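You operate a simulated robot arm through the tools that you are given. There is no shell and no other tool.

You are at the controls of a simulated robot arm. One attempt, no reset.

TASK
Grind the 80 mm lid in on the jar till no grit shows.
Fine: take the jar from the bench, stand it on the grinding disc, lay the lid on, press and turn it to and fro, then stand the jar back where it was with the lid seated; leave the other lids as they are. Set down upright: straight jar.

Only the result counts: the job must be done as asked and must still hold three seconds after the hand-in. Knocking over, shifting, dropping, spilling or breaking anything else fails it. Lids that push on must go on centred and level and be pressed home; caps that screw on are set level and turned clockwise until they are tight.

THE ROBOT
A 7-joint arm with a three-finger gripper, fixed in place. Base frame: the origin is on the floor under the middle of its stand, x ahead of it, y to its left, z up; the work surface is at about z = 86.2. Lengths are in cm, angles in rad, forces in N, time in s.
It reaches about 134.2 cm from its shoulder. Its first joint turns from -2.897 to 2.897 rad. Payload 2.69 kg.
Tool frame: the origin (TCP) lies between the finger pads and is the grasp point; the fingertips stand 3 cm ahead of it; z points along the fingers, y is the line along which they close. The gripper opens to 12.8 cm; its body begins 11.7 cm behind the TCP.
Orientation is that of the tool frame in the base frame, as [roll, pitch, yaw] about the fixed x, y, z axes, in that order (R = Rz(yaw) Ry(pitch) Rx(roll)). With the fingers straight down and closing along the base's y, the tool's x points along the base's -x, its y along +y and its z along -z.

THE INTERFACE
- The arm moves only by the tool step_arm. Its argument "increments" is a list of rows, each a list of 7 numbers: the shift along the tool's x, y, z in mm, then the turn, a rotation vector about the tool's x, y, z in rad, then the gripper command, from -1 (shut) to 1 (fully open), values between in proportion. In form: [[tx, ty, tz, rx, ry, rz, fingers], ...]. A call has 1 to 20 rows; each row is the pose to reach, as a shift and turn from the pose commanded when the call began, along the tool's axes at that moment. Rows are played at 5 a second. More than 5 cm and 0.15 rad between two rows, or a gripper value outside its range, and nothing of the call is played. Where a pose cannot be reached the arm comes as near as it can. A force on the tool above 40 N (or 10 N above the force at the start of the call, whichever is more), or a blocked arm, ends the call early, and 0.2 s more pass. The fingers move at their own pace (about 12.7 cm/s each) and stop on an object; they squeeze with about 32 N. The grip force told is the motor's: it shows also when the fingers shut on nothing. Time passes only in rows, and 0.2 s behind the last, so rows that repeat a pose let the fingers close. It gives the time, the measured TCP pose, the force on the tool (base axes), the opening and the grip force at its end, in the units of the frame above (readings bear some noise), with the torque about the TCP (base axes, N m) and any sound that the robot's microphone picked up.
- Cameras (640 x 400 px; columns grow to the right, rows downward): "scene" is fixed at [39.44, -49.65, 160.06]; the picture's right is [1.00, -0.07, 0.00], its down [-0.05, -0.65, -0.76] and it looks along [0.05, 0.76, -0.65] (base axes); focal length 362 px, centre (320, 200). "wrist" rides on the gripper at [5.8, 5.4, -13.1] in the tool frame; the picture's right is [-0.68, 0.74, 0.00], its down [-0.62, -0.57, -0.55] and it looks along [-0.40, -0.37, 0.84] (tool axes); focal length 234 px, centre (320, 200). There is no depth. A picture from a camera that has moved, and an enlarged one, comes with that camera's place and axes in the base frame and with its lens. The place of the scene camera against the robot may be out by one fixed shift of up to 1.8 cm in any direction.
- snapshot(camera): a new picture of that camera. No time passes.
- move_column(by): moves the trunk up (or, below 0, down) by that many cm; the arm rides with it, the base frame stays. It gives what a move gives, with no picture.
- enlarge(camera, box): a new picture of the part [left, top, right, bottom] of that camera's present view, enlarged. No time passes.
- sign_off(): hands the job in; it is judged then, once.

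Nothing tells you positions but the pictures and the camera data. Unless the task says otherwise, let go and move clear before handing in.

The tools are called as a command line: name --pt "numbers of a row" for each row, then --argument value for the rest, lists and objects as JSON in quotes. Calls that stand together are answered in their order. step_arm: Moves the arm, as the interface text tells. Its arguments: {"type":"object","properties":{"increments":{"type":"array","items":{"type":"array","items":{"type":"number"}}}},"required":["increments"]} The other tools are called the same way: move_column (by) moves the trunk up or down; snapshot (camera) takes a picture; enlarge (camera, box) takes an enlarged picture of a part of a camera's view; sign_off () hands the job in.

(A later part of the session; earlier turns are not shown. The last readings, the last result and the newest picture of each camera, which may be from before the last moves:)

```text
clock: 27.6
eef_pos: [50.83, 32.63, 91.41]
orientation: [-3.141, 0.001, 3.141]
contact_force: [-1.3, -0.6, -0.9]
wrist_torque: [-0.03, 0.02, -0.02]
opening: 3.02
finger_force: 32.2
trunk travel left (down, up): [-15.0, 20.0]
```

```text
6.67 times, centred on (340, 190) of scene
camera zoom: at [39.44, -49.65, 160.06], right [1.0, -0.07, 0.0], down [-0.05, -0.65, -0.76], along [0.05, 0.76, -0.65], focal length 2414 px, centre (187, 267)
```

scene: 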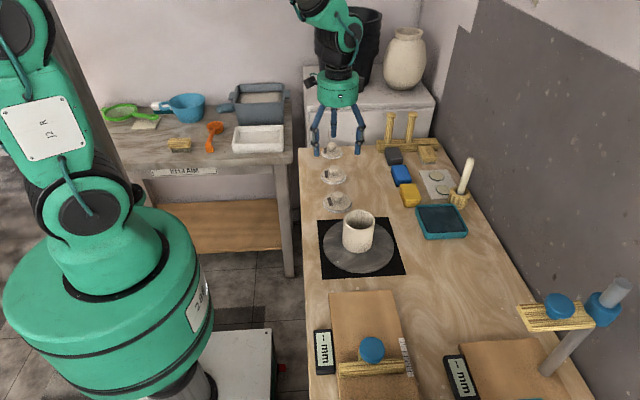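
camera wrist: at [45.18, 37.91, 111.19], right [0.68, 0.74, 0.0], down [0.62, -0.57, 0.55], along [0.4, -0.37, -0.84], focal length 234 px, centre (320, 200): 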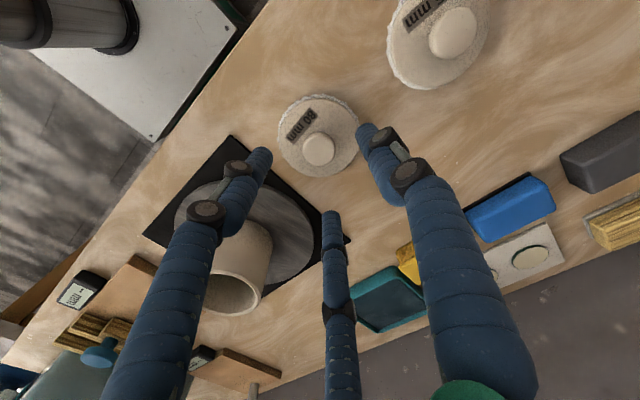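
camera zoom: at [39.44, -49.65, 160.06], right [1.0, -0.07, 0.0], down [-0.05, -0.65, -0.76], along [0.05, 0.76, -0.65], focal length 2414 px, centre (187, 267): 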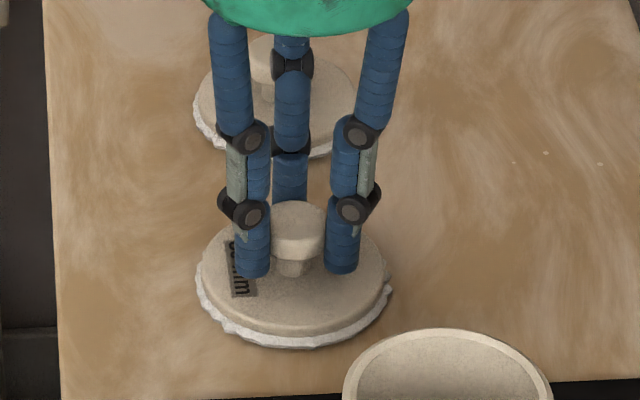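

The knob is gripped at 3.0 cm. I'll lift and check the lid hangs level.

step_arm --pt "0 0 -5 0 0 0 -1" --pt "0 0 -20 0 0 0 -1" --pt "0 0 -50 0 0 0 -1" --pt "0 0 -85 0 0 0 -1" --pt "0 0 -120 0 0 0 -1" --pt "0 0 -140 0 0 0 -1" --pt "0 0 -140 0 0 0 -1"

enlarge --camera "wrist" --box '[220, 70, 420, 250]'

enlarge --camera "scene" --box '[290, 80, 410, 220]'

```text
clock: 29.2
eef_pos: [50.74, 32.61, 105.5]
orientation: [-3.141, 0.001, -3.14]
contact_force: [-0.3, 0.4, -1.3]
wrist_torque: [0.04, 0.0, -0.02]
opening: 3.02
finger_force: 31.9
trunk travel left (down, up): [-15.0, 20.0]
```

```text
2.22 times, centred on (320, 160) of wrist
camera zoom: at [44.85, 38.02, 118.66], right [0.68, 0.74, 0.0], down [0.62, -0.57, 0.55], along [0.4, -0.37, -0.84], focal length 520 px, centre (320, 289)
```

zoom: 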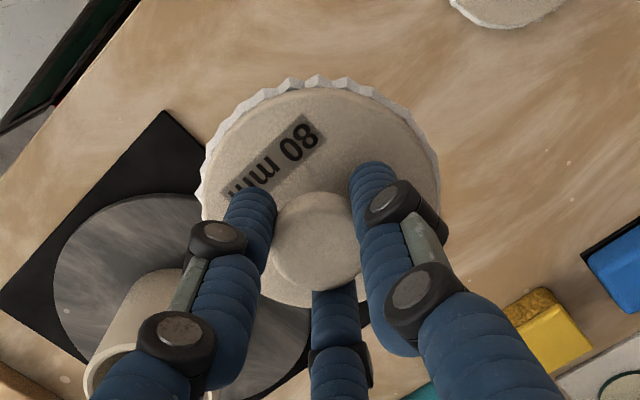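

```text
2.86 times, centred on (350, 150) of scene
camera zoom: at [39.44, -49.65, 160.06], right [1.0, -0.07, 0.0], down [-0.05, -0.65, -0.76], along [0.05, 0.76, -0.65], focal length 1035 px, centre (234, 343)
```

zoom: 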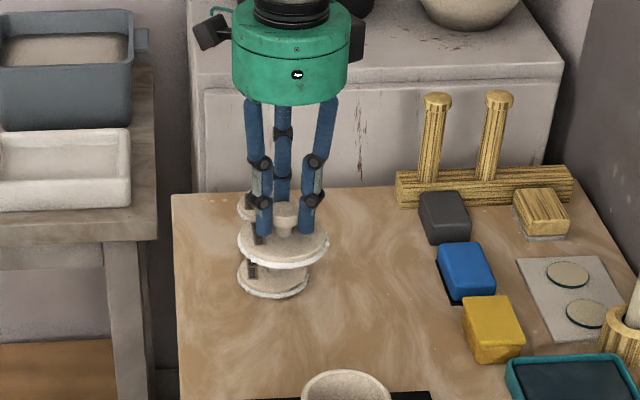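

The lid hangs level. I'll carry it over the jar at the same height.

step_arm --pt "-4 -20 0 0 0 0 -1" --pt "-9 -45 0 0 0 0 -1" --pt "-14 -70 0 0 0 0 -1" --pt "-20 -95 0 0 0 0 -1" --pt "-26 -120 0 0 0 0 -1" --pt "-32 -145 0 0 0 0 -1" --pt "-37 -165 0 0 0 0 -1" --pt "-38.2 -174.7 0 0 0 0 -1" --pt "-38.2 -174.7 0 0 0 0 -1" --pt "-38.2 -174.7 0 0 0 0 -1"

snapshot --camera "wrist"

enlarge --camera "scene" --box '[310, 160, 420, 290]'

```text
clock: 31.4
eef_pos: [54.53, 15.1, 105.47]
orientation: [3.141, 0.001, -3.139]
contact_force: [0.3, -0.3, -1.1]
wrist_torque: [-0.02, 0.01, 0.03]
opening: 3.03
finger_force: 31.6
trunk travel left (down, up): [-15.0, 20.0]
```

```text
taken
camera wrist: at [48.71, 20.57, 118.57], right [0.68, 0.74, 0.0], down [0.62, -0.57, 0.55], along [0.4, -0.37, -0.84], focal length 234 px, centre (320, 200)
```

wrist: 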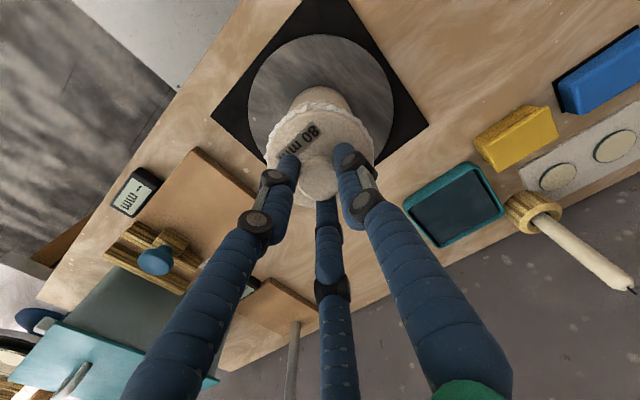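

```text
3.08 times, centred on (365, 225) of scene
camera zoom: at [39.44, -49.65, 160.06], right [1.0, -0.07, 0.0], down [-0.05, -0.65, -0.76], along [0.05, 0.76, -0.65], focal length 1114 px, centre (182, 123)
```

zoom: 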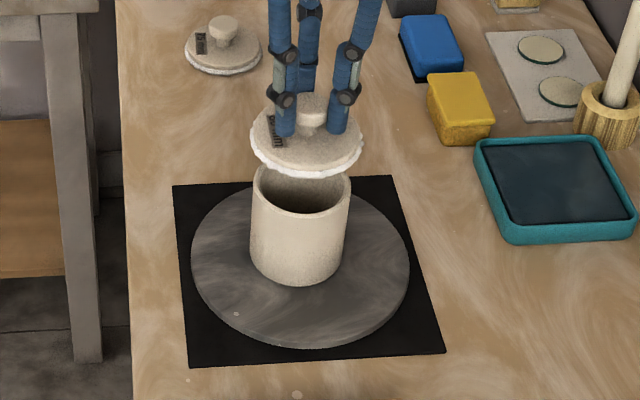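

The lid lines up over the jar. I'll come down to just above the rim and check alignment again.

step_arm --pt "0 0 10 0 0 0 -1" --pt "0 0 20 0 0 0 -1" --pt "0 0 27 0 0 0 -1" --pt "0 0 30 0 0 0 -1" --pt "0 0 30 0 0 0 -1"

enlarge --camera "wrist" --box '[240, 60, 400, 220]'

enlarge --camera "scene" --box '[330, 180, 390, 260]'

```text
clock: 32.6
eef_pos: [54.75, 15.14, 102.39]
orientation: [3.141, 0.001, 3.141]
contact_force: [0.4, 0.0, -0.8]
wrist_torque: [-0.03, -0.01, 0.02]
opening: 3.01
finger_force: 32.2
trunk travel left (down, up): [-15.0, 20.0]
```

```text
2.50 times, centred on (320, 140) of wrist
camera zoom: at [48.76, 20.49, 115.53], right [0.68, 0.74, 0.0], down [0.62, -0.57, 0.55], along [0.4, -0.37, -0.84], focal length 585 px, centre (320, 350)
```

zoom: 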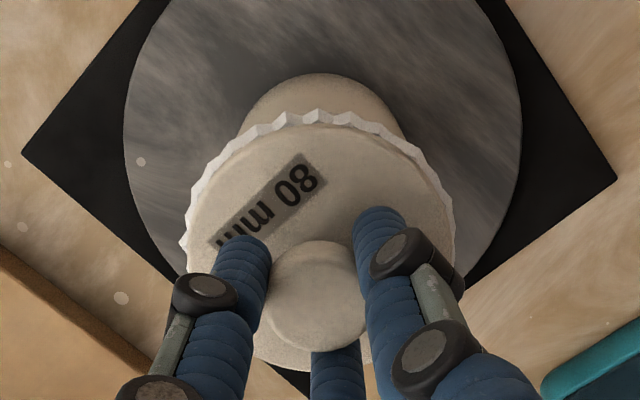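

```text
5.00 times, centred on (360, 220) of scene
camera zoom: at [39.44, -49.65, 160.06], right [1.0, -0.07, 0.0], down [-0.05, -0.65, -0.76], along [0.05, 0.76, -0.65], focal length 1811 px, centre (120, 100)
```

zoom: 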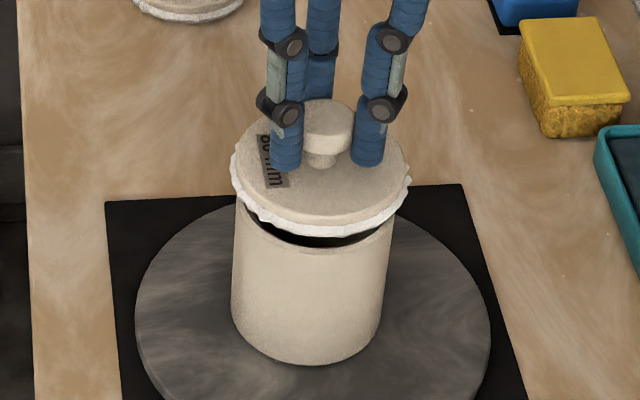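

enlarge --camera "scene" --box '[338, 200, 382, 240]'

enlarge --camera "wrist" --box '[270, 80, 370, 180]'

```text
10.00 times, centred on (360, 220) of scene
camera zoom: at [39.44, -49.65, 160.06], right [1.0, -0.07, 0.0], down [-0.05, -0.65, -0.76], along [0.05, 0.76, -0.65], focal length 3622 px, centre (-80, 0)
```

zoom: 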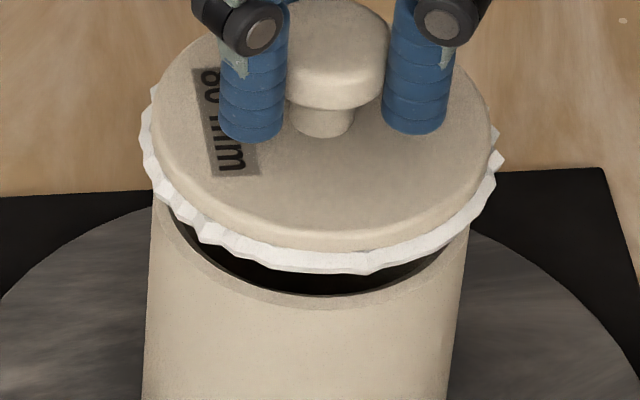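

```text
4.00 times, centred on (320, 130) of wrist
camera zoom: at [48.76, 20.49, 115.53], right [0.68, 0.74, 0.0], down [0.62, -0.57, 0.55], along [0.4, -0.37, -0.84], focal length 937 px, centre (320, 480)
```

zoom: 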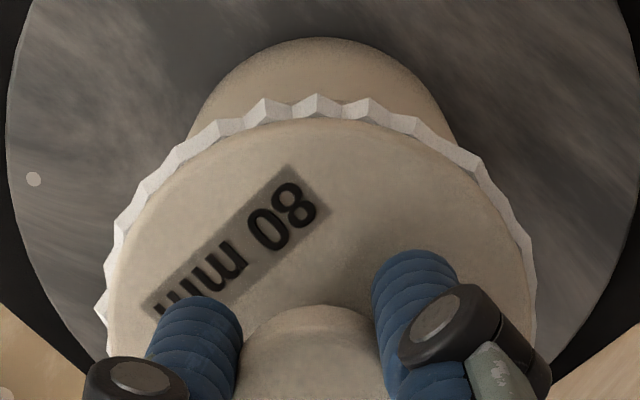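

Lid and jar are concentric to within about 1–2 mm. I'll lower it gently until it touches.

step_arm --pt "0 0 2 0 0 0 -1" --pt "0 0 4 0 0 0 -1" --pt "0 0 6 0 0 0 -1" --pt "0 0 6 0 0 0 -1"

enlarge --camera "scene" --box '[330, 190, 390, 250]'

```text
clock: 33.6
eef_pos: [54.73, 15.3, 101.66]
orientation: [3.141, 0.001, -3.141]
contact_force: [-0.2, -0.9, -1.5]
wrist_torque: [-0.02, 0.0, 0.02]
opening: 2.99
finger_force: 31.5
trunk travel left (down, up): [-15.0, 20.0]
```

```text
6.67 times, centred on (360, 220) of scene
camera zoom: at [39.44, -49.65, 160.06], right [1.0, -0.07, 0.0], down [-0.05, -0.65, -0.76], along [0.05, 0.76, -0.65], focal length 2414 px, centre (53, 67)
```

zoom: 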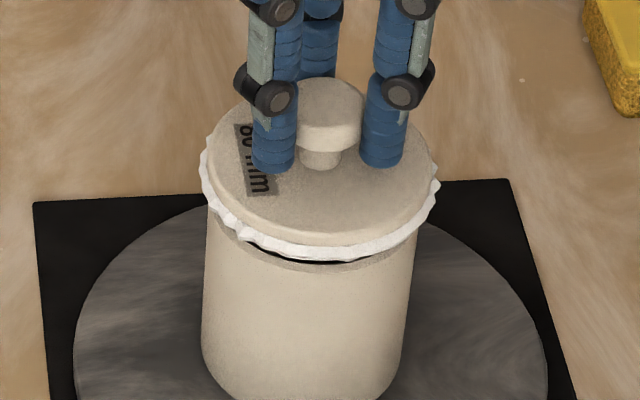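

step_arm --pt "0 0 1 0 0 0 -1" --pt "0 0 2 0 0 0 -1" --pt "0 0 3 0 0 0 -1" --pt "0 0 3 0 0 0 -1"

enlarge --camera "scene" --box '[330, 190, 390, 250]'

```text
clock: 34.6
eef_pos: [54.69, 15.12, 101.48]
orientation: [-3.14, 0.0, -3.141]
contact_force: [-0.1, -0.9, -1.3]
wrist_torque: [-0.01, -0.01, 0.01]
opening: 3.02
finger_force: 31.9
trunk travel left (down, up): [-15.0, 20.0]
```

```text
6.67 times, centred on (360, 220) of scene
camera zoom: at [39.44, -49.65, 160.06], right [1.0, -0.07, 0.0], down [-0.05, -0.65, -0.76], along [0.05, 0.76, -0.65], focal length 2414 px, centre (53, 67)
```

zoom: 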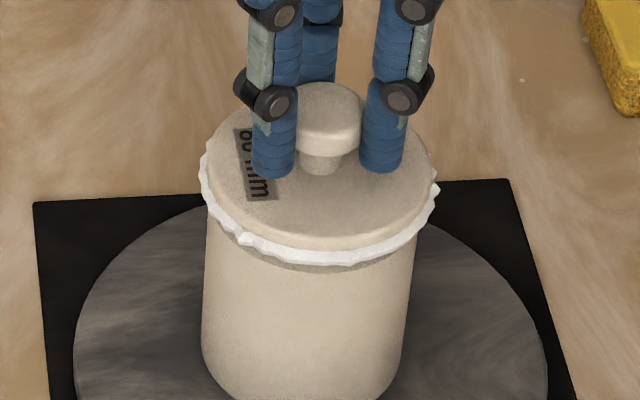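

The lid looks about 1.5 mm too far in +x, so I'll correct that and go on lowering.

step_arm --pt "1.5 0 0 0 0 0 -1" --pt "1.5 0 1 0 0 0 -1" --pt "1.5 0 2 0 0 0 -1" --pt "1.5 0 2.5 0 0 0 -1" --pt "1.5 0 2.5 0 0 0 -1"

enlarge --camera "scene" --box '[330, 190, 390, 250]'

```text
clock: 35.8
eef_pos: [54.43, 15.18, 101.24]
orientation: [3.141, 0.001, 3.141]
contact_force: [0.0, -0.6, -0.5]
wrist_torque: [-0.01, 0.0, 0.02]
opening: 2.99
finger_force: 31.8
trunk travel left (down, up): [-15.0, 20.0]
```

```text
6.67 times, centred on (360, 220) of scene
camera zoom: at [39.44, -49.65, 160.06], right [1.0, -0.07, 0.0], down [-0.05, -0.65, -0.76], along [0.05, 0.76, -0.65], focal length 2414 px, centre (53, 67)
```

zoom: 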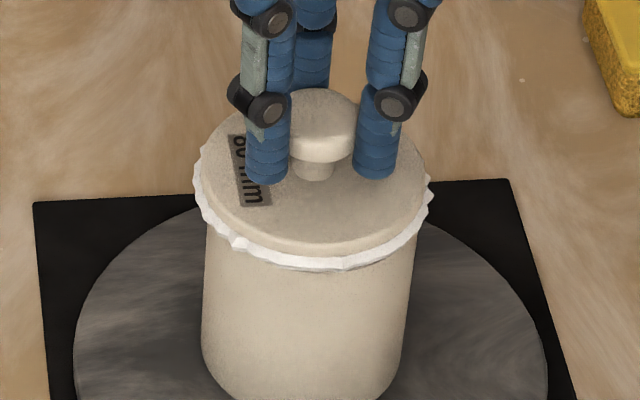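

step_arm --pt "-0.7 0 1 0 0 0 -1" --pt "-0.7 0 2 0 0 0 -1" --pt "-0.7 0 2.5 0 0 0 -1" --pt "-0.7 0 2.5 0 0 0 -1"

enlarge --camera "scene" --box '[330, 190, 390, 250]'

```text
clock: 36.8
eef_pos: [54.62, 15.14, 100.91]
orientation: [3.141, 0.0, -3.14]
contact_force: [-0.5, -0.1, -0.5]
wrist_torque: [0.0, 0.0, 0.01]
opening: 2.99
finger_force: 31.7
trunk travel left (down, up): [-15.0, 20.0]
```

```text
6.67 times, centred on (360, 220) of scene
camera zoom: at [39.44, -49.65, 160.06], right [1.0, -0.07, 0.0], down [-0.05, -0.65, -0.76], along [0.05, 0.76, -0.65], focal length 2414 px, centre (53, 67)
```

zoom: 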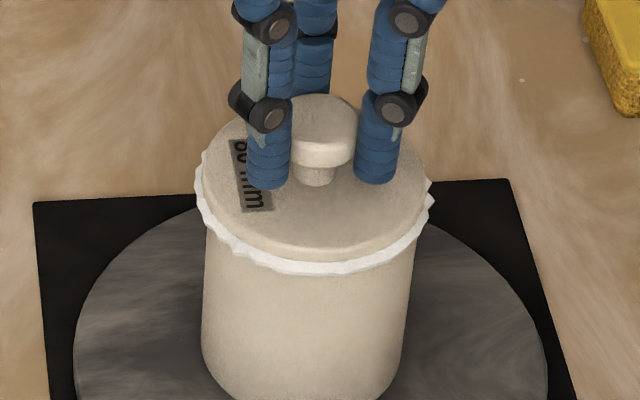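

step_arm --pt "0 0 1 0 0 0 -1" --pt "0 0 2 0 0 0 -1" --pt "0 0 2 0 0 0 -1"

```text
clock: 37.6
eef_pos: [54.49, 15.27, 100.7]
orientation: [3.141, -0.002, -3.141]
contact_force: [0.2, -0.2, -0.9]
wrist_torque: [0.01, 0.0, 0.0]
opening: 3.02
finger_force: 31.8
trunk travel left (down, up): [-15.0, 20.0]
```

step_arm --pt "0 0 1 0 0 0 -1" --pt "0 0 2 0 0 0 -1" --pt "0 0 2 0 0 0 -1"

enlarge --camera "scene" --box '[330, 190, 390, 250]'

```text
clock: 38.4
eef_pos: [54.56, 15.11, 100.39]
orientation: [3.141, 0.001, -3.14]
contact_force: [0.9, -1.0, -1.1]
wrist_torque: [-0.01, -0.03, 0.01]
opening: 2.98
finger_force: 32.2
trunk travel left (down, up): [-15.0, 20.0]
```

```text
6.67 times, centred on (360, 220) of scene
camera zoom: at [39.44, -49.65, 160.06], right [1.0, -0.07, 0.0], down [-0.05, -0.65, -0.76], along [0.05, 0.76, -0.65], focal length 2414 px, centre (53, 67)
```

zoom: 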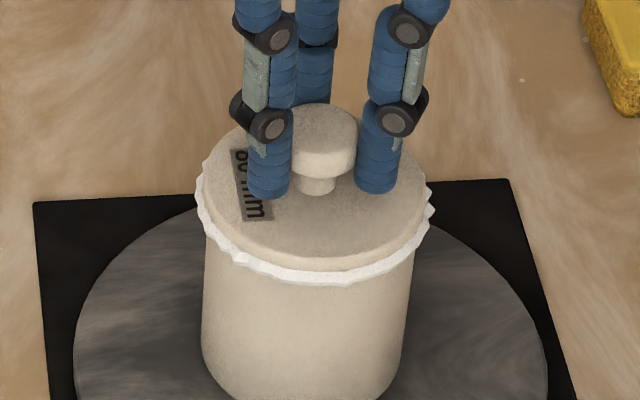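

No contact force yet, though the lid is already lower than a flat lid would allow. It probably has a plug that's entering the mouth cleanly, so I'll keep lowering in small steps.

step_arm --pt "0 0 1 0 0 0 -1" --pt "0 0 2 0 0 0 -1" --pt "0 0 2 0 0 0 -1"

enlarge --camera "wrist" --box '[250, 70, 390, 210]'

enlarge --camera "scene" --box '[338, 205, 382, 245]'

```text
clock: 39.2
eef_pos: [54.62, 15.14, 100.29]
orientation: [3.141, 0.0, 3.141]
contact_force: [-0.8, 0.3, -0.5]
wrist_torque: [0.03, 0.01, 0.03]
opening: 3.0
finger_force: 32.5
trunk travel left (down, up): [-15.0, 20.0]
```

```text
2.86 times, centred on (320, 140) of wrist
camera zoom: at [48.66, 20.54, 113.41], right [0.68, 0.74, 0.0], down [0.62, -0.57, 0.55], along [0.4, -0.37, -0.84], focal length 669 px, centre (320, 371)
```

zoom: 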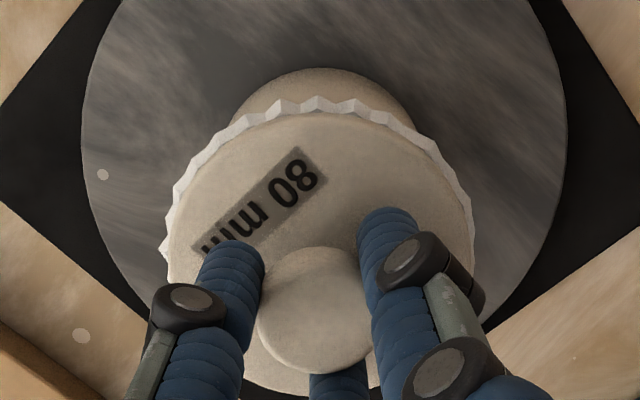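

```text
10.00 times, centred on (360, 225) of scene
camera zoom: at [39.44, -49.65, 160.06], right [1.0, -0.07, 0.0], down [-0.05, -0.65, -0.76], along [0.05, 0.76, -0.65], focal length 3622 px, centre (-80, -50)
```

zoom: 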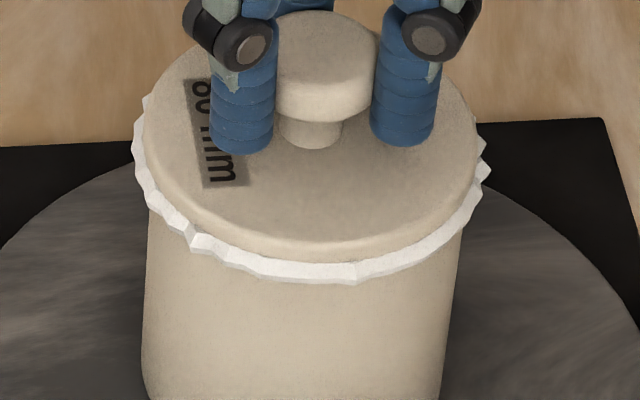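

step_arm --pt "0 0 1 0 0 0 -1" --pt "0 0 2 0 0 0 -1" --pt "0 0 2 0 0 0 -1"

```text
clock: 40.0
eef_pos: [54.47, 15.29, 100.06]
orientation: [3.141, -0.001, -3.141]
contact_force: [0.7, 0.2, 0.6]
wrist_torque: [-0.06, 0.03, -0.02]
opening: 3.01
finger_force: 32.3
trunk travel left (down, up): [-15.0, 20.0]
```

step_arm --pt "0 0 0.7 0 0 0 -1" --pt "0 0 1.2 0 0 0 -1" --pt "0 0 1.2 0 0 0 -1"

enlarge --camera "scene" --box '[338, 205, 382, 245]'

```text
clock: 40.8
eef_pos: [54.58, 15.28, 100.17]
orientation: [3.141, 0.003, -3.141]
contact_force: [-3.8, -1.2, 19.2]
wrist_torque: [-0.09, 0.18, 0.02]
opening: 3.02
finger_force: 32.2
trunk travel left (down, up): [-15.0, 20.0]
```

```text
10.00 times, centred on (360, 225) of scene
camera zoom: at [39.44, -49.65, 160.06], right [1.0, -0.07, 0.0], down [-0.05, -0.65, -0.76], along [0.05, 0.76, -0.65], focal length 3622 px, centre (-80, -50)
```

zoom: 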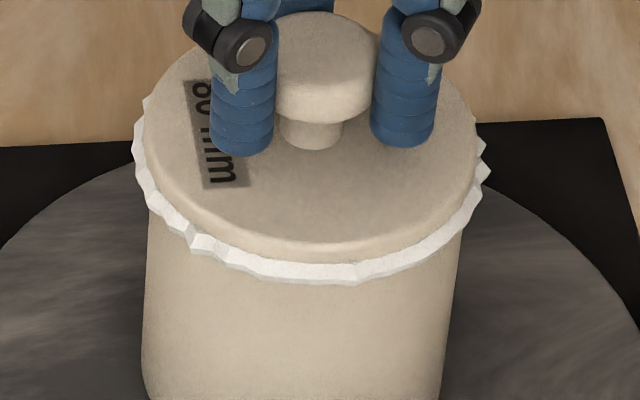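

Seated contact: 19 N downward with the lid centred. I'll start grinding by turning to and fro under this press.

step_arm --pt "0 0 0 0 0 0.1 -1" --pt "0 0 0 0 0 0.2 -1" --pt "0 0 0 0 0 0.3 -1" --pt "0 0 0 0 0 0.2 -1" --pt "0 0 0 0 0 0.1 -1" --pt "0 0 0 0 0 0 -1" --pt "0 0 0 0 0 -0.1 -1" --pt "0 0 0 0 0 -0.2 -1" --pt "0 0 0 0 0 -0.3 -1" --pt "0 0 0 0 0 -0.2 -1" --pt "0 0 0 0 0 -0.1 -1" --pt "0 0 0 0 0 0 -1"

enlarge --camera "scene" --box '[338, 205, 382, 245]'

enlarge --camera "wrist" --box '[250, 70, 390, 210]'

```text
clock: 43.4
eef_pos: [54.66, 15.17, 99.95]
orientation: [3.141, -0.001, 3.14]
contact_force: [0.3, -0.8, 7.2]
wrist_torque: [-0.02, 0.02, 0.08]
opening: 3.03
finger_force: 31.9
trunk travel left (down, up): [-15.0, 20.0]
```

```text
10.00 times, centred on (360, 225) of scene
camera zoom: at [39.44, -49.65, 160.06], right [1.0, -0.07, 0.0], down [-0.05, -0.65, -0.76], along [0.05, 0.76, -0.65], focal length 3622 px, centre (-80, -50)
```

zoom: 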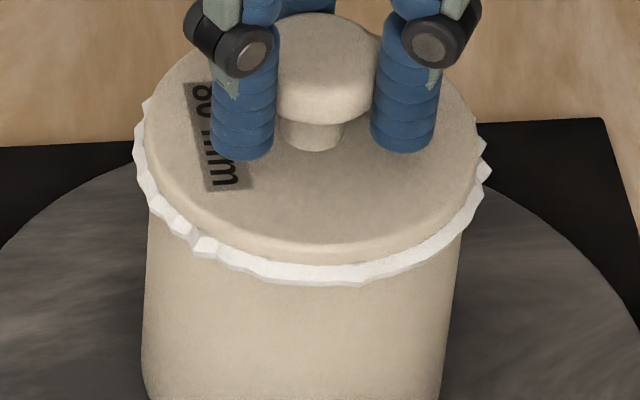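

```text
2.86 times, centred on (320, 140) of wrist
camera zoom: at [48.7, 20.58, 113.16], right [0.68, 0.74, 0.0], down [0.61, -0.57, 0.55], along [0.4, -0.37, -0.84], focal length 669 px, centre (320, 371)
```

zoom: 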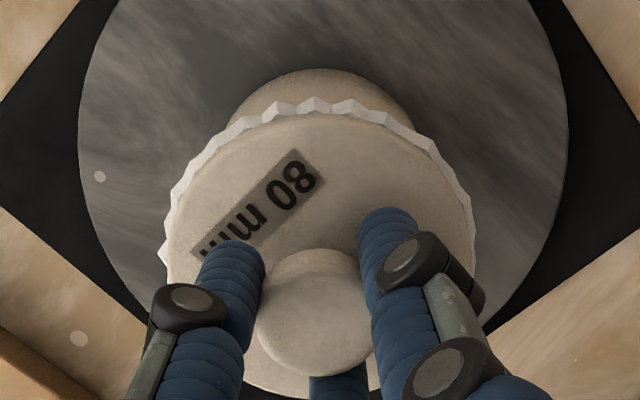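

The press dropped to 7 N because the fingers slid slightly down the knob, and the grit hasn't visibly changed. I'll press harder and use wider strokes.

step_arm --pt "0 0 0.7 0 0 0.0 -1" --pt "0 0 1.0 0 0 0.13 -1" --pt "0 0 1.0 0 0 0.26 -1" --pt "0 0 1.0 0 0 0.39 -1" --pt "0 0 1.2 0 0 0.26 -1" --pt "0 0 1.2 0 0 0.13 -1" --pt "0 0 1.2 0 0 0 -1" --pt "0 0 1.4 0 0 -0.13 -1" --pt "0 0 1.4 0 0 -0.26 -1" --pt "0 0 1.4 0 0 -0.39 -1" --pt "0 0 1.6 0 0 -0.26 -1" --pt "0 0 1.6 0 0 -0.13 -1" --pt "0 0 1.6 0 0 0 -1"

enlarge --camera "scene" --box '[338, 205, 382, 245]'

enlarge --camera "wrist" --box '[250, 70, 390, 210]'

```text
clock: 46.2
eef_pos: [54.56, 15.27, 99.87]
orientation: [3.14, 0.001, 3.139]
contact_force: [1.1, -0.4, 14.0]
wrist_torque: [0.03, -0.04, 0.18]
opening: 2.99
finger_force: 31.9
trunk travel left (down, up): [-15.0, 20.0]
```

```text
10.00 times, centred on (360, 225) of scene
camera zoom: at [39.44, -49.65, 160.06], right [1.0, -0.07, 0.0], down [-0.05, -0.65, -0.76], along [0.05, 0.76, -0.65], focal length 3622 px, centre (-80, -50)
```

zoom: 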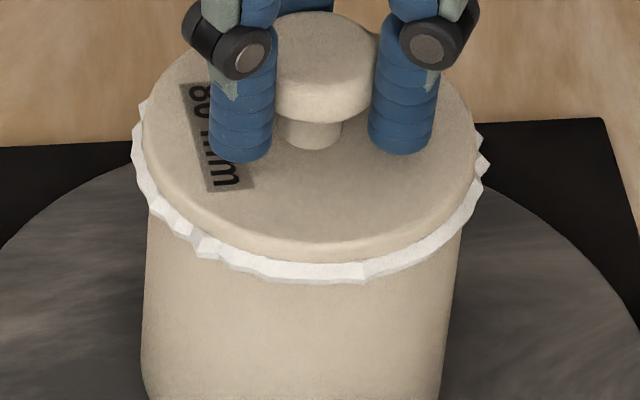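

```text
2.86 times, centred on (320, 140) of wrist
camera zoom: at [48.67, 20.64, 113.05], right [0.68, 0.74, 0.0], down [0.61, -0.57, 0.55], along [0.4, -0.37, -0.84], focal length 669 px, centre (320, 371)
```

zoom: 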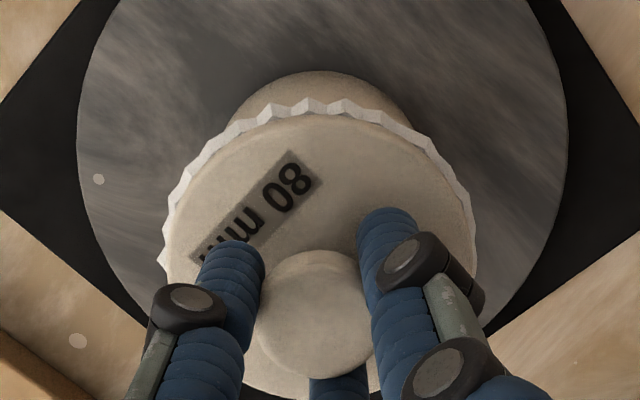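

The grit ring looks slightly smaller. I'll keep up the firm strokes with a bit more press.

step_arm --pt "0 0 0.5 0 0 0.14 -1" --pt "0 0 0.6 0 0 0.28 -1" --pt "0 0 0.6 0 0 0.42 -1" --pt "0 0 0.6 0 0 0.56 -1" --pt "0 0 0.6 0 0 0.42 -1" --pt "0 0 0.7 0 0 0.28 -1" --pt "0 0 0.7 0 0 0.14 -1" --pt "0 0 0.7 0 0 0 -1" --pt "0 0 0.8 0 0 -0.14 -1" --pt "0 0 0.8 0 0 -0.28 -1" --pt "0 0 0.8 0 0 -0.42 -1" --pt "0 0 0.8 0 0 -0.56 -1" --pt "0 0 0.9 0 0 -0.42 -1" --pt "0 0 0.9 0 0 -0.28 -1" --pt "0 0 0.9 0 0 -0.14 -1" --pt "0 0 1.0 0 0 0 -1" --pt "0 0 1.0 0 0 0.14 -1" --pt "0 0 1.0 0 0 0.28 -1" --pt "0 0 1.0 0 0 0.14 -1" --pt "0 0 1.0 0 0 0 -1"

enlarge --camera "scene" --box '[338, 205, 382, 245]'

enlarge --camera "wrist" --box '[250, 70, 390, 210]'

```text
clock: 50.4
eef_pos: [54.53, 15.23, 99.83]
orientation: [-3.141, 0.0, -3.141]
contact_force: [-1.0, 0.5, -0.8]
wrist_torque: [0.01, -0.04, -0.01]
opening: 2.97
finger_force: 31.9
trunk travel left (down, up): [-15.0, 20.0]
```

```text
10.00 times, centred on (360, 225) of scene
camera zoom: at [39.44, -49.65, 160.06], right [1.0, -0.07, 0.0], down [-0.05, -0.65, -0.76], along [0.05, 0.76, -0.65], focal length 3622 px, centre (-80, -50)
```

zoom: 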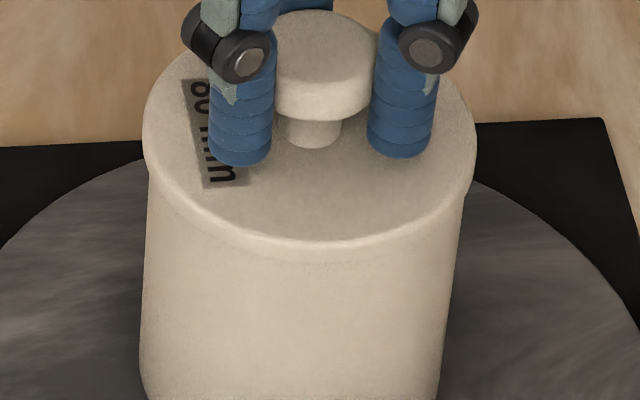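

```text
2.86 times, centred on (320, 140) of wrist
camera zoom: at [48.64, 20.59, 112.96], right [0.68, 0.74, 0.0], down [0.62, -0.57, 0.55], along [0.4, -0.37, -0.84], focal length 669 px, centre (320, 371)
```

zoom: 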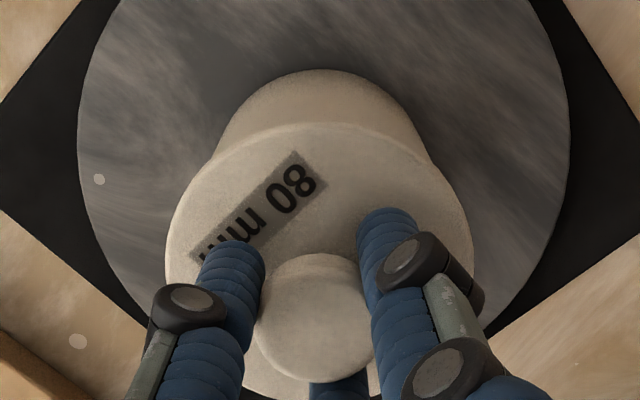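

The grit ring is completely gone. The press force has relaxed, so I'll press once more to make sure the lid is fully home.

step_arm --pt "0 0 0.7 0 0 0 -1" --pt "0 0 1.4 0 0 0 -1" --pt "0 0 1.4 0 0 0 -1"

enlarge --camera "scene" --box '[338, 205, 382, 245]'

```text
clock: 51.2
eef_pos: [54.61, 15.4, 99.67]
orientation: [-3.141, 0.002, 3.141]
contact_force: [-3.1, 2.7, 13.0]
wrist_torque: [0.02, 0.18, -0.02]
opening: 2.99
finger_force: 31.3
trunk travel left (down, up): [-15.0, 20.0]
```

```text
10.00 times, centred on (360, 225) of scene
camera zoom: at [39.44, -49.65, 160.06], right [1.0, -0.07, 0.0], down [-0.05, -0.65, -0.76], along [0.05, 0.76, -0.65], focal length 3622 px, centre (-80, -50)
```

zoom: 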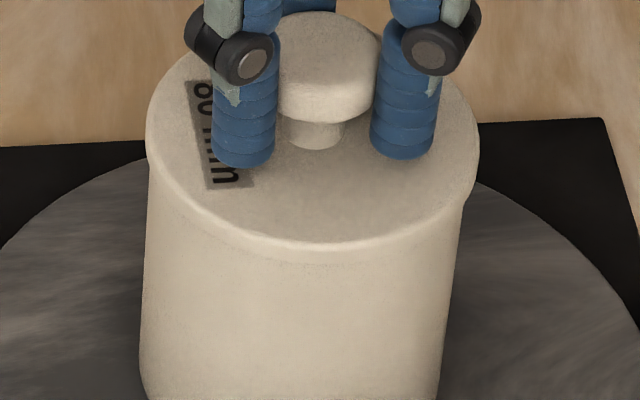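

The lid sits flush on the jar with no grit visible. I'll relax the press and release the knob.

step_arm --pt "0 0 -0.8 0 0 0 -1" --pt "0 0 -0.8 0 0 0 -0.4" --pt "0 0 -0.8 0 0 0 -0.2" --pt "0 0 -0.8 0 0 0 0.1" --pt "0 0 -0.8 0 0 0 0.1"

enlarge --camera "scene" --box '[330, 180, 390, 260]'

enlarge --camera "wrist" --box '[240, 60, 400, 220]'

```text
clock: 52.4
eef_pos: [54.54, 15.18, 99.77]
orientation: [-3.14, 0.001, 3.141]
contact_force: [0.0, 0.9, -0.3]
wrist_torque: [-0.01, -0.02, 0.0]
opening: 7.04
finger_force: 0.0
trunk travel left (down, up): [-15.0, 20.0]
```

```text
5.00 times, centred on (360, 220) of scene
camera zoom: at [39.44, -49.65, 160.06], right [1.0, -0.07, 0.0], down [-0.05, -0.65, -0.76], along [0.05, 0.76, -0.65], focal length 1811 px, centre (120, 100)
```

zoom: 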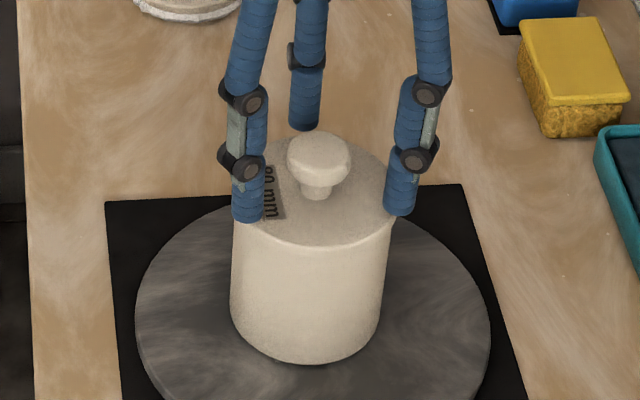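

```text
2.50 times, centred on (320, 140) of wrist
camera zoom: at [48.66, 20.6, 112.92], right [0.68, 0.74, 0.0], down [0.62, -0.57, 0.55], along [0.4, -0.37, -0.84], focal length 585 px, centre (320, 350)
```

zoom: 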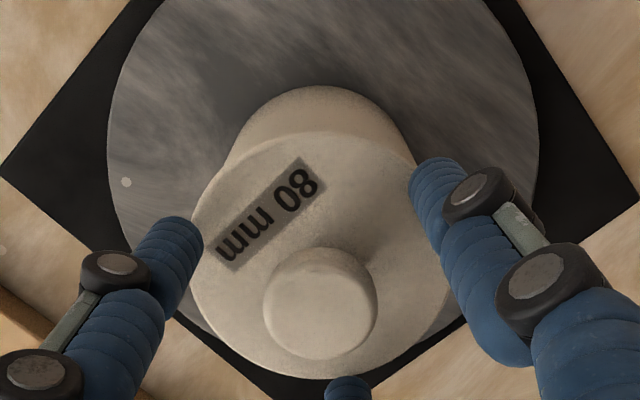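

The lid stays seated after release. I'll rise, open wider, and check centring before trying to grip the jar body with the lid on.

step_arm --pt "0 0 -15 0 0 0 0.1" --pt "0 0 -35 0 0 0 0.1" --pt "0 0 -60 0 0 0 0.3" --pt "0 0 -75 0 0 0 0.7" --pt "0 0 -75 0 0 0 0.7" --pt "0 0 -75 0 0 0 0.7"

snapshot --camera "wrist"

enlarge --camera "wrist" --box '[240, 60, 400, 220]'

enlarge --camera "scene" --box '[330, 190, 390, 260]'

```text
clock: 53.8
eef_pos: [54.62, 15.43, 107.41]
orientation: [3.14, -0.001, 3.141]
contact_force: [-0.6, 0.6, 0.7]
wrist_torque: [-0.01, 0.02, 0.0]
opening: 10.89
finger_force: 0.1
trunk travel left (down, up): [-15.0, 20.0]
```

```text
taken
camera wrist: at [48.76, 20.73, 120.48], right [0.68, 0.74, 0.0], down [0.62, -0.57, 0.55], along [0.4, -0.37, -0.84], focal length 234 px, centre (320, 200)
```

wrist: 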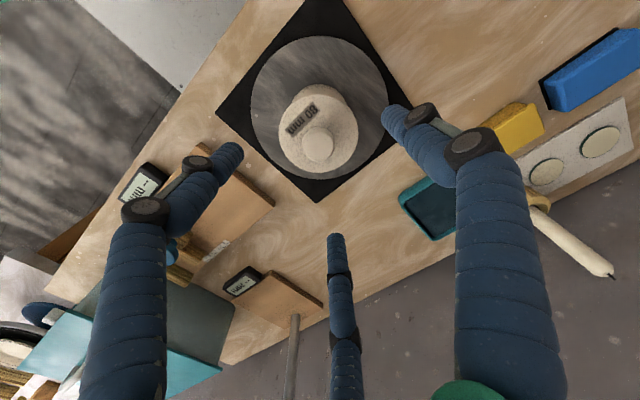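

```text
2.50 times, centred on (320, 140) of wrist
camera zoom: at [48.76, 20.73, 120.48], right [0.68, 0.74, 0.0], down [0.62, -0.57, 0.55], along [0.4, -0.37, -0.84], focal length 585 px, centre (320, 350)
```

zoom: 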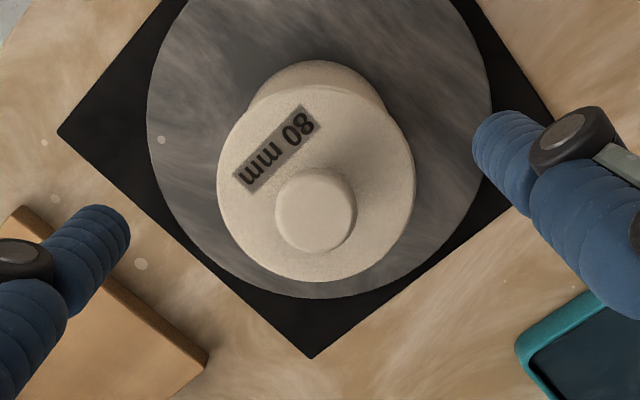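

```text
5.71 times, centred on (360, 225) of scene
camera zoom: at [39.44, -49.65, 160.06], right [1.0, -0.07, 0.0], down [-0.05, -0.65, -0.76], along [0.05, 0.76, -0.65], focal length 2069 px, centre (91, 57)
```

zoom: 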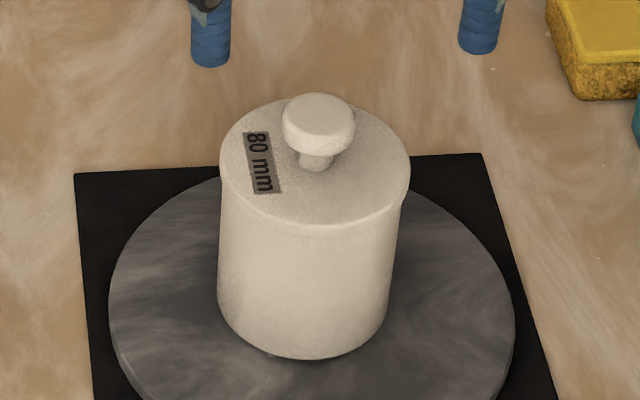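

The lid is flush, and lid and jar are concentric under the tool. I'll come down low around the jar body, with tips just above the disc, so the fingers grip below the lid's slight overhang.

step_arm --pt "0 0 30 0 0 0 0.7" --pt "0 0 60 0 0 0 0.7" --pt "0 0 90 0 0 0 0.7" --pt "0 0 115 0 0 0 0.7" --pt "0 0 130 0 0 0 0.7" --pt "0 0 140 0 0 0 0.7" --pt "0 0 147 0 0 0 0.7" --pt "0 0 152 0 0 0 0.7" --pt "0 0 155 0 0 0 0.7" --pt "0 0 155 0 0 0 0.7"

snapshot --camera "wrist"

enlarge --camera "scene" --box '[325, 180, 395, 265]'

```text
clock: 56.0
eef_pos: [54.5, 15.17, 91.59]
orientation: [3.141, 0.002, 3.141]
contact_force: [0.2, -0.5, 0.3]
wrist_torque: [0.01, -0.05, -0.01]
opening: 10.89
finger_force: 0.1
trunk travel left (down, up): [-15.0, 20.0]
```

```text
taken
camera wrist: at [48.67, 20.6, 104.82], right [0.68, 0.74, 0.0], down [0.62, -0.57, 0.55], along [0.4, -0.37, -0.84], focal length 234 px, centre (320, 200)
```

wrist: 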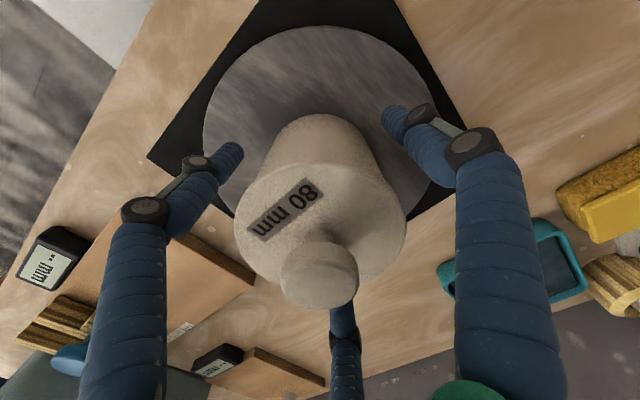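

```text
4.71 times, centred on (360, 222) of scene
camera zoom: at [39.44, -49.65, 160.06], right [1.0, -0.07, 0.0], down [-0.05, -0.65, -0.76], along [0.05, 0.76, -0.65], focal length 1704 px, centre (132, 94)
```

zoom: 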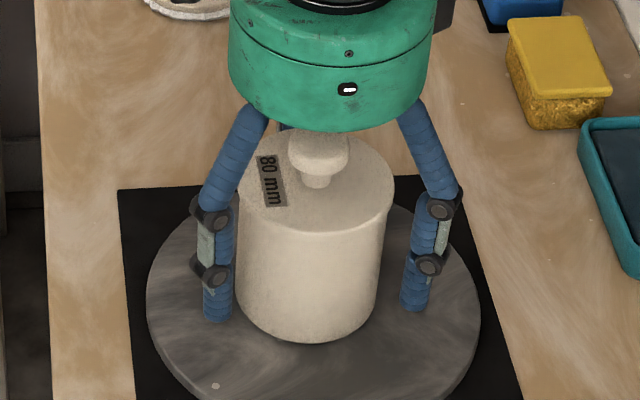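

There's still a small gap under the tips, so I'll go 4 mm lower to keep the finger links below the lid, then close gently.

step_arm --pt "0 0 1.5 0 0 0 0.7" --pt "0 0 3 0 0 0 0.7" --pt "0 0 4 0 0 0 0.7" --pt "0 0 4 0 0 0 0.7"

```text
clock: 57.0
eef_pos: [54.51, 15.25, 91.21]
orientation: [-3.141, 0.0, -3.141]
contact_force: [-0.4, 0.1, -0.6]
wrist_torque: [0.0, 0.0, 0.01]
opening: 10.89
finger_force: 0.1
trunk travel left (down, up): [-15.0, 20.0]
```

step_arm --pt "0 0 0 0 0 0 0.55" --pt "0 0 0 0 0 0 0.4" --pt "0 0 0 0 0 0 0.3" --pt "0 0 0 0 0 0 0.2" --pt "0 0 0 0 0 0 -1" --pt "0 0 0 0 0 0 -1" --pt "0 0 0 0 0 0 -1"

snapshot --camera "wrist"

enlarge --camera "scene" --box '[325, 180, 395, 265]'

```text
clock: 58.6
eef_pos: [54.52, 15.17, 91.21]
orientation: [3.142, 0.001, 3.14]
contact_force: [-1.4, -0.3, 4.5]
wrist_torque: [0.0, 0.14, 0.05]
opening: 7.86
finger_force: 31.6
trunk travel left (down, up): [-15.0, 20.0]
```

```text
taken
camera wrist: at [48.7, 20.58, 104.38], right [0.68, 0.74, 0.0], down [0.62, -0.57, 0.55], along [0.4, -0.37, -0.84], focal length 234 px, centre (320, 200)
```

wrist: 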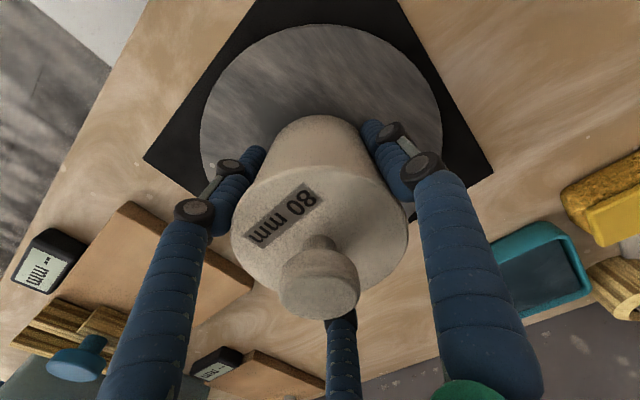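

```text
4.71 times, centred on (360, 222) of scene
camera zoom: at [39.44, -49.65, 160.06], right [1.0, -0.07, 0.0], down [-0.05, -0.65, -0.76], along [0.05, 0.76, -0.65], focal length 1704 px, centre (132, 94)
```

zoom: 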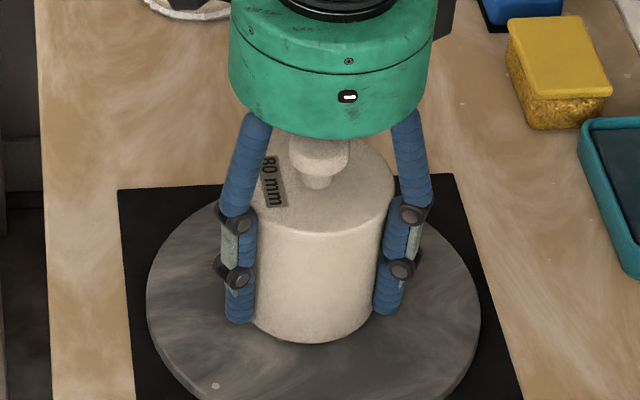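

The opening is 7.86 cm, so the fingers have the jar body and not the 8.4 cm lid. I'll lift slowly by 1 cm and check that the jar comes with it.

step_arm --pt "0 0 -1.5 0 0 0 -1" --pt "0 0 -3 0 0 0 -1" --pt "0 0 -5 0 0 0 -1" --pt "0 0 -7 0 0 0 -1" --pt "0 0 -10 0 0 0 -1" --pt "0 0 -10 0 0 0 -1"

snapshot --camera "wrist"

enlarge --camera "scene" --box '[325, 180, 395, 265]'

```text
clock: 60.0
eef_pos: [54.68, 15.26, 92.3]
orientation: [-3.141, 0.001, -3.141]
contact_force: [0.2, -0.6, -2.6]
wrist_torque: [-0.02, 0.03, 0.01]
opening: 7.86
finger_force: 31.9
trunk travel left (down, up): [-15.0, 20.0]
```

```text
taken
camera wrist: at [48.76, 20.61, 105.51], right [0.68, 0.74, 0.0], down [0.62, -0.57, 0.55], along [0.4, -0.37, -0.84], focal length 234 px, centre (320, 200)
```

wrist: 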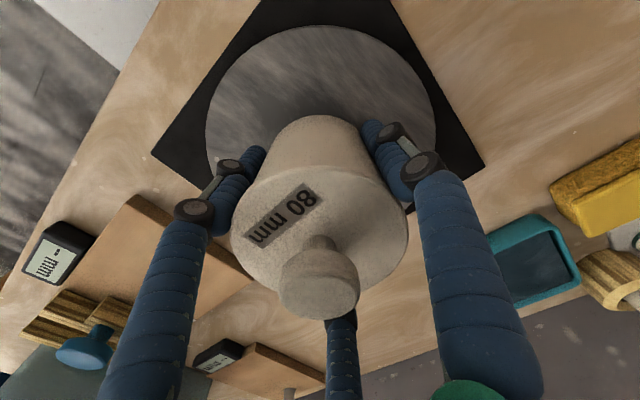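

```text
4.71 times, centred on (360, 222) of scene
camera zoom: at [39.44, -49.65, 160.06], right [1.0, -0.07, 0.0], down [-0.05, -0.65, -0.76], along [0.05, 0.76, -0.65], focal length 1704 px, centre (132, 94)
```

zoom: 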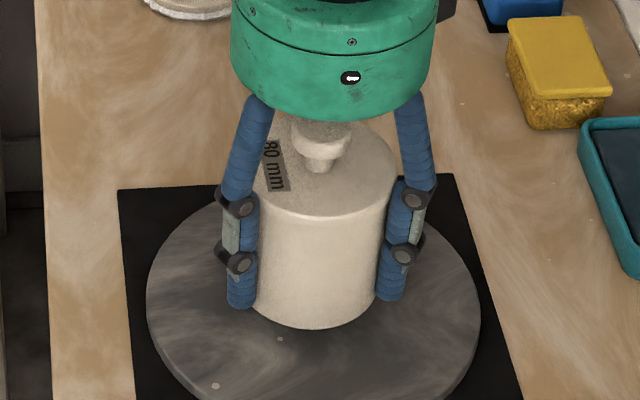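

The jar and lid lift together and stay upright. I'll raise them clear and carry them back over the gauge board.

step_arm --pt "0 0 -15 0 0 0 -1" --pt "0 0 -35 0 0 0 -1" --pt "0 0 -60 0 0 0 -1" --pt "0 0 -75 0 0 0 -1" --pt "0 0 -80 0 0 0 -1" --pt "2 -15 -80 0 0 0 -1" --pt "4 -40 -80 0 0 0 -1" --pt "6.5 -65 -80 0 0 0 -1" --pt "9 -90 -80 0 0 0 -1" --pt "11 -115 -80 0 0 0 -1" --pt "13 -140 -80 0 0 0 -1" --pt "15 -165 -80 0 0 0 -1" --pt "17 -190 -80 0 0 0 -1" --pt "18.3 -206 -80 0 0 0 -1" --pt "18.7 -213.3 -80 0 0 0 -1" --pt "18.7 -213.3 -80 0 0 0 -1" --pt "18.7 -213.3 -80 0 0 0 -1"

snapshot --camera "wrist"

enlarge --camera "scene" --box '[300, 200, 440, 390]'

```text
clock: 63.6
eef_pos: [52.75, -6.07, 99.99]
orientation: [3.141, -0.001, -3.141]
contact_force: [0.5, 0.7, -3.2]
wrist_torque: [-0.03, 0.01, -0.03]
opening: 7.85
finger_force: 32.3
trunk travel left (down, up): [-15.0, 20.0]
```

```text
taken
camera wrist: at [46.87, -0.69, 113.21], right [0.68, 0.74, 0.0], down [0.62, -0.57, 0.55], along [0.4, -0.37, -0.84], focal length 234 px, centre (320, 200)
```

wrist: 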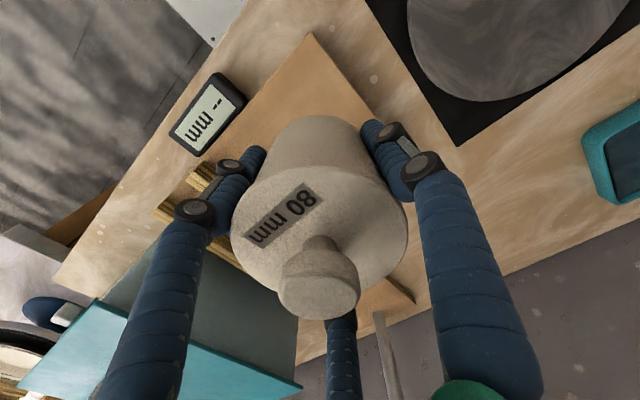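

```text
2.11 times, centred on (370, 295) of scene
camera zoom: at [39.44, -49.65, 160.06], right [1.0, -0.07, 0.0], down [-0.05, -0.65, -0.76], along [0.05, 0.76, -0.65], focal length 762 px, centre (215, 0)
```

zoom: 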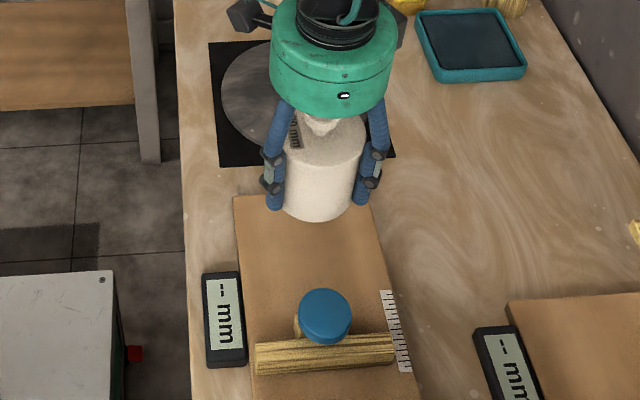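

I'm back over the original spot, with the lid still in place. I'll come down to just above the board.

step_arm --pt "0 0 20 0 0 0 -1" --pt "0 0 40 0 0 0 -1" --pt "0 0 55 0 0 0 -1" --pt "0 0 65 0 0 0 -1" --pt "0 0 72 0 0 0 -1" --pt "0 0 76 0 0 0 -1" --pt "0 0 76 0 0 0 -1"

enlarge --camera "scene" --box '[330, 240, 410, 350]'

```text
clock: 65.2
eef_pos: [52.73, -6.18, 92.59]
orientation: [-3.142, 0.0, 3.141]
contact_force: [-0.2, 0.3, -3.4]
wrist_torque: [-0.01, 0.02, 0.0]
opening: 7.86
finger_force: 32.4
trunk travel left (down, up): [-15.0, 20.0]
```

```text
3.64 times, centred on (370, 295) of scene
camera zoom: at [39.44, -49.65, 160.06], right [1.0, -0.07, 0.0], down [-0.05, -0.65, -0.76], along [0.05, 0.76, -0.65], focal length 1317 px, centre (138, -146)
```

zoom: 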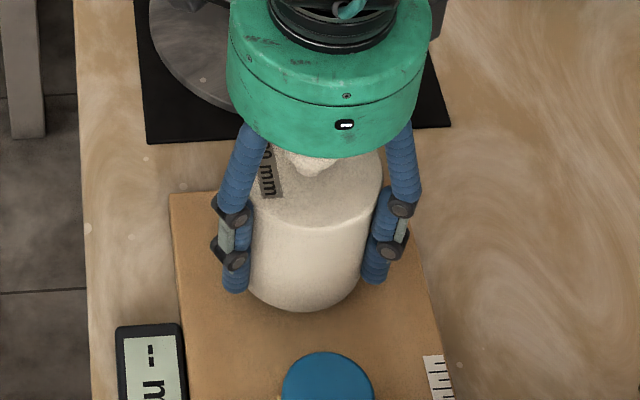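

step_arm --pt "0 0 2 0 0 0 -1" --pt "0 0 4 0 0 0 -1" --pt "0 0 6 0 0 0 -1" --pt "0 0 6 0 0 0 -1"

```text
clock: 66.2
eef_pos: [52.72, -6.08, 92.11]
orientation: [3.141, 0.0, -3.141]
contact_force: [0.2, 0.5, -2.6]
wrist_torque: [-0.03, 0.01, -0.02]
opening: 7.83
finger_force: 32.1
trunk travel left (down, up): [-15.0, 20.0]
```

step_arm --pt "0 0 1 0 0 0 -1" --pt "0 0 2 0 0 0 -1" --pt "0 0 2 0 0 0 -1"

```text
clock: 67.0
eef_pos: [52.74, -6.15, 91.88]
orientation: [-3.141, 0.0, -3.141]
contact_force: [0.0, 0.3, -3.3]
wrist_torque: [-0.02, -0.03, 0.0]
opening: 7.84
finger_force: 32.2
trunk travel left (down, up): [-15.0, 20.0]
```

step_arm --pt "0 0 0.7 0 0 0 -1" --pt "0 0 1.5 0 0 0 -1" --pt "0 0 1.5 0 0 0 -1"

```text
clock: 67.8
eef_pos: [52.62, -6.13, 91.82]
orientation: [-3.141, -0.001, 3.141]
contact_force: [0.2, 2.8, 6.3]
wrist_torque: [0.11, 0.07, 0.04]
opening: 7.86
finger_force: 31.7
trunk travel left (down, up): [-15.0, 20.0]
```

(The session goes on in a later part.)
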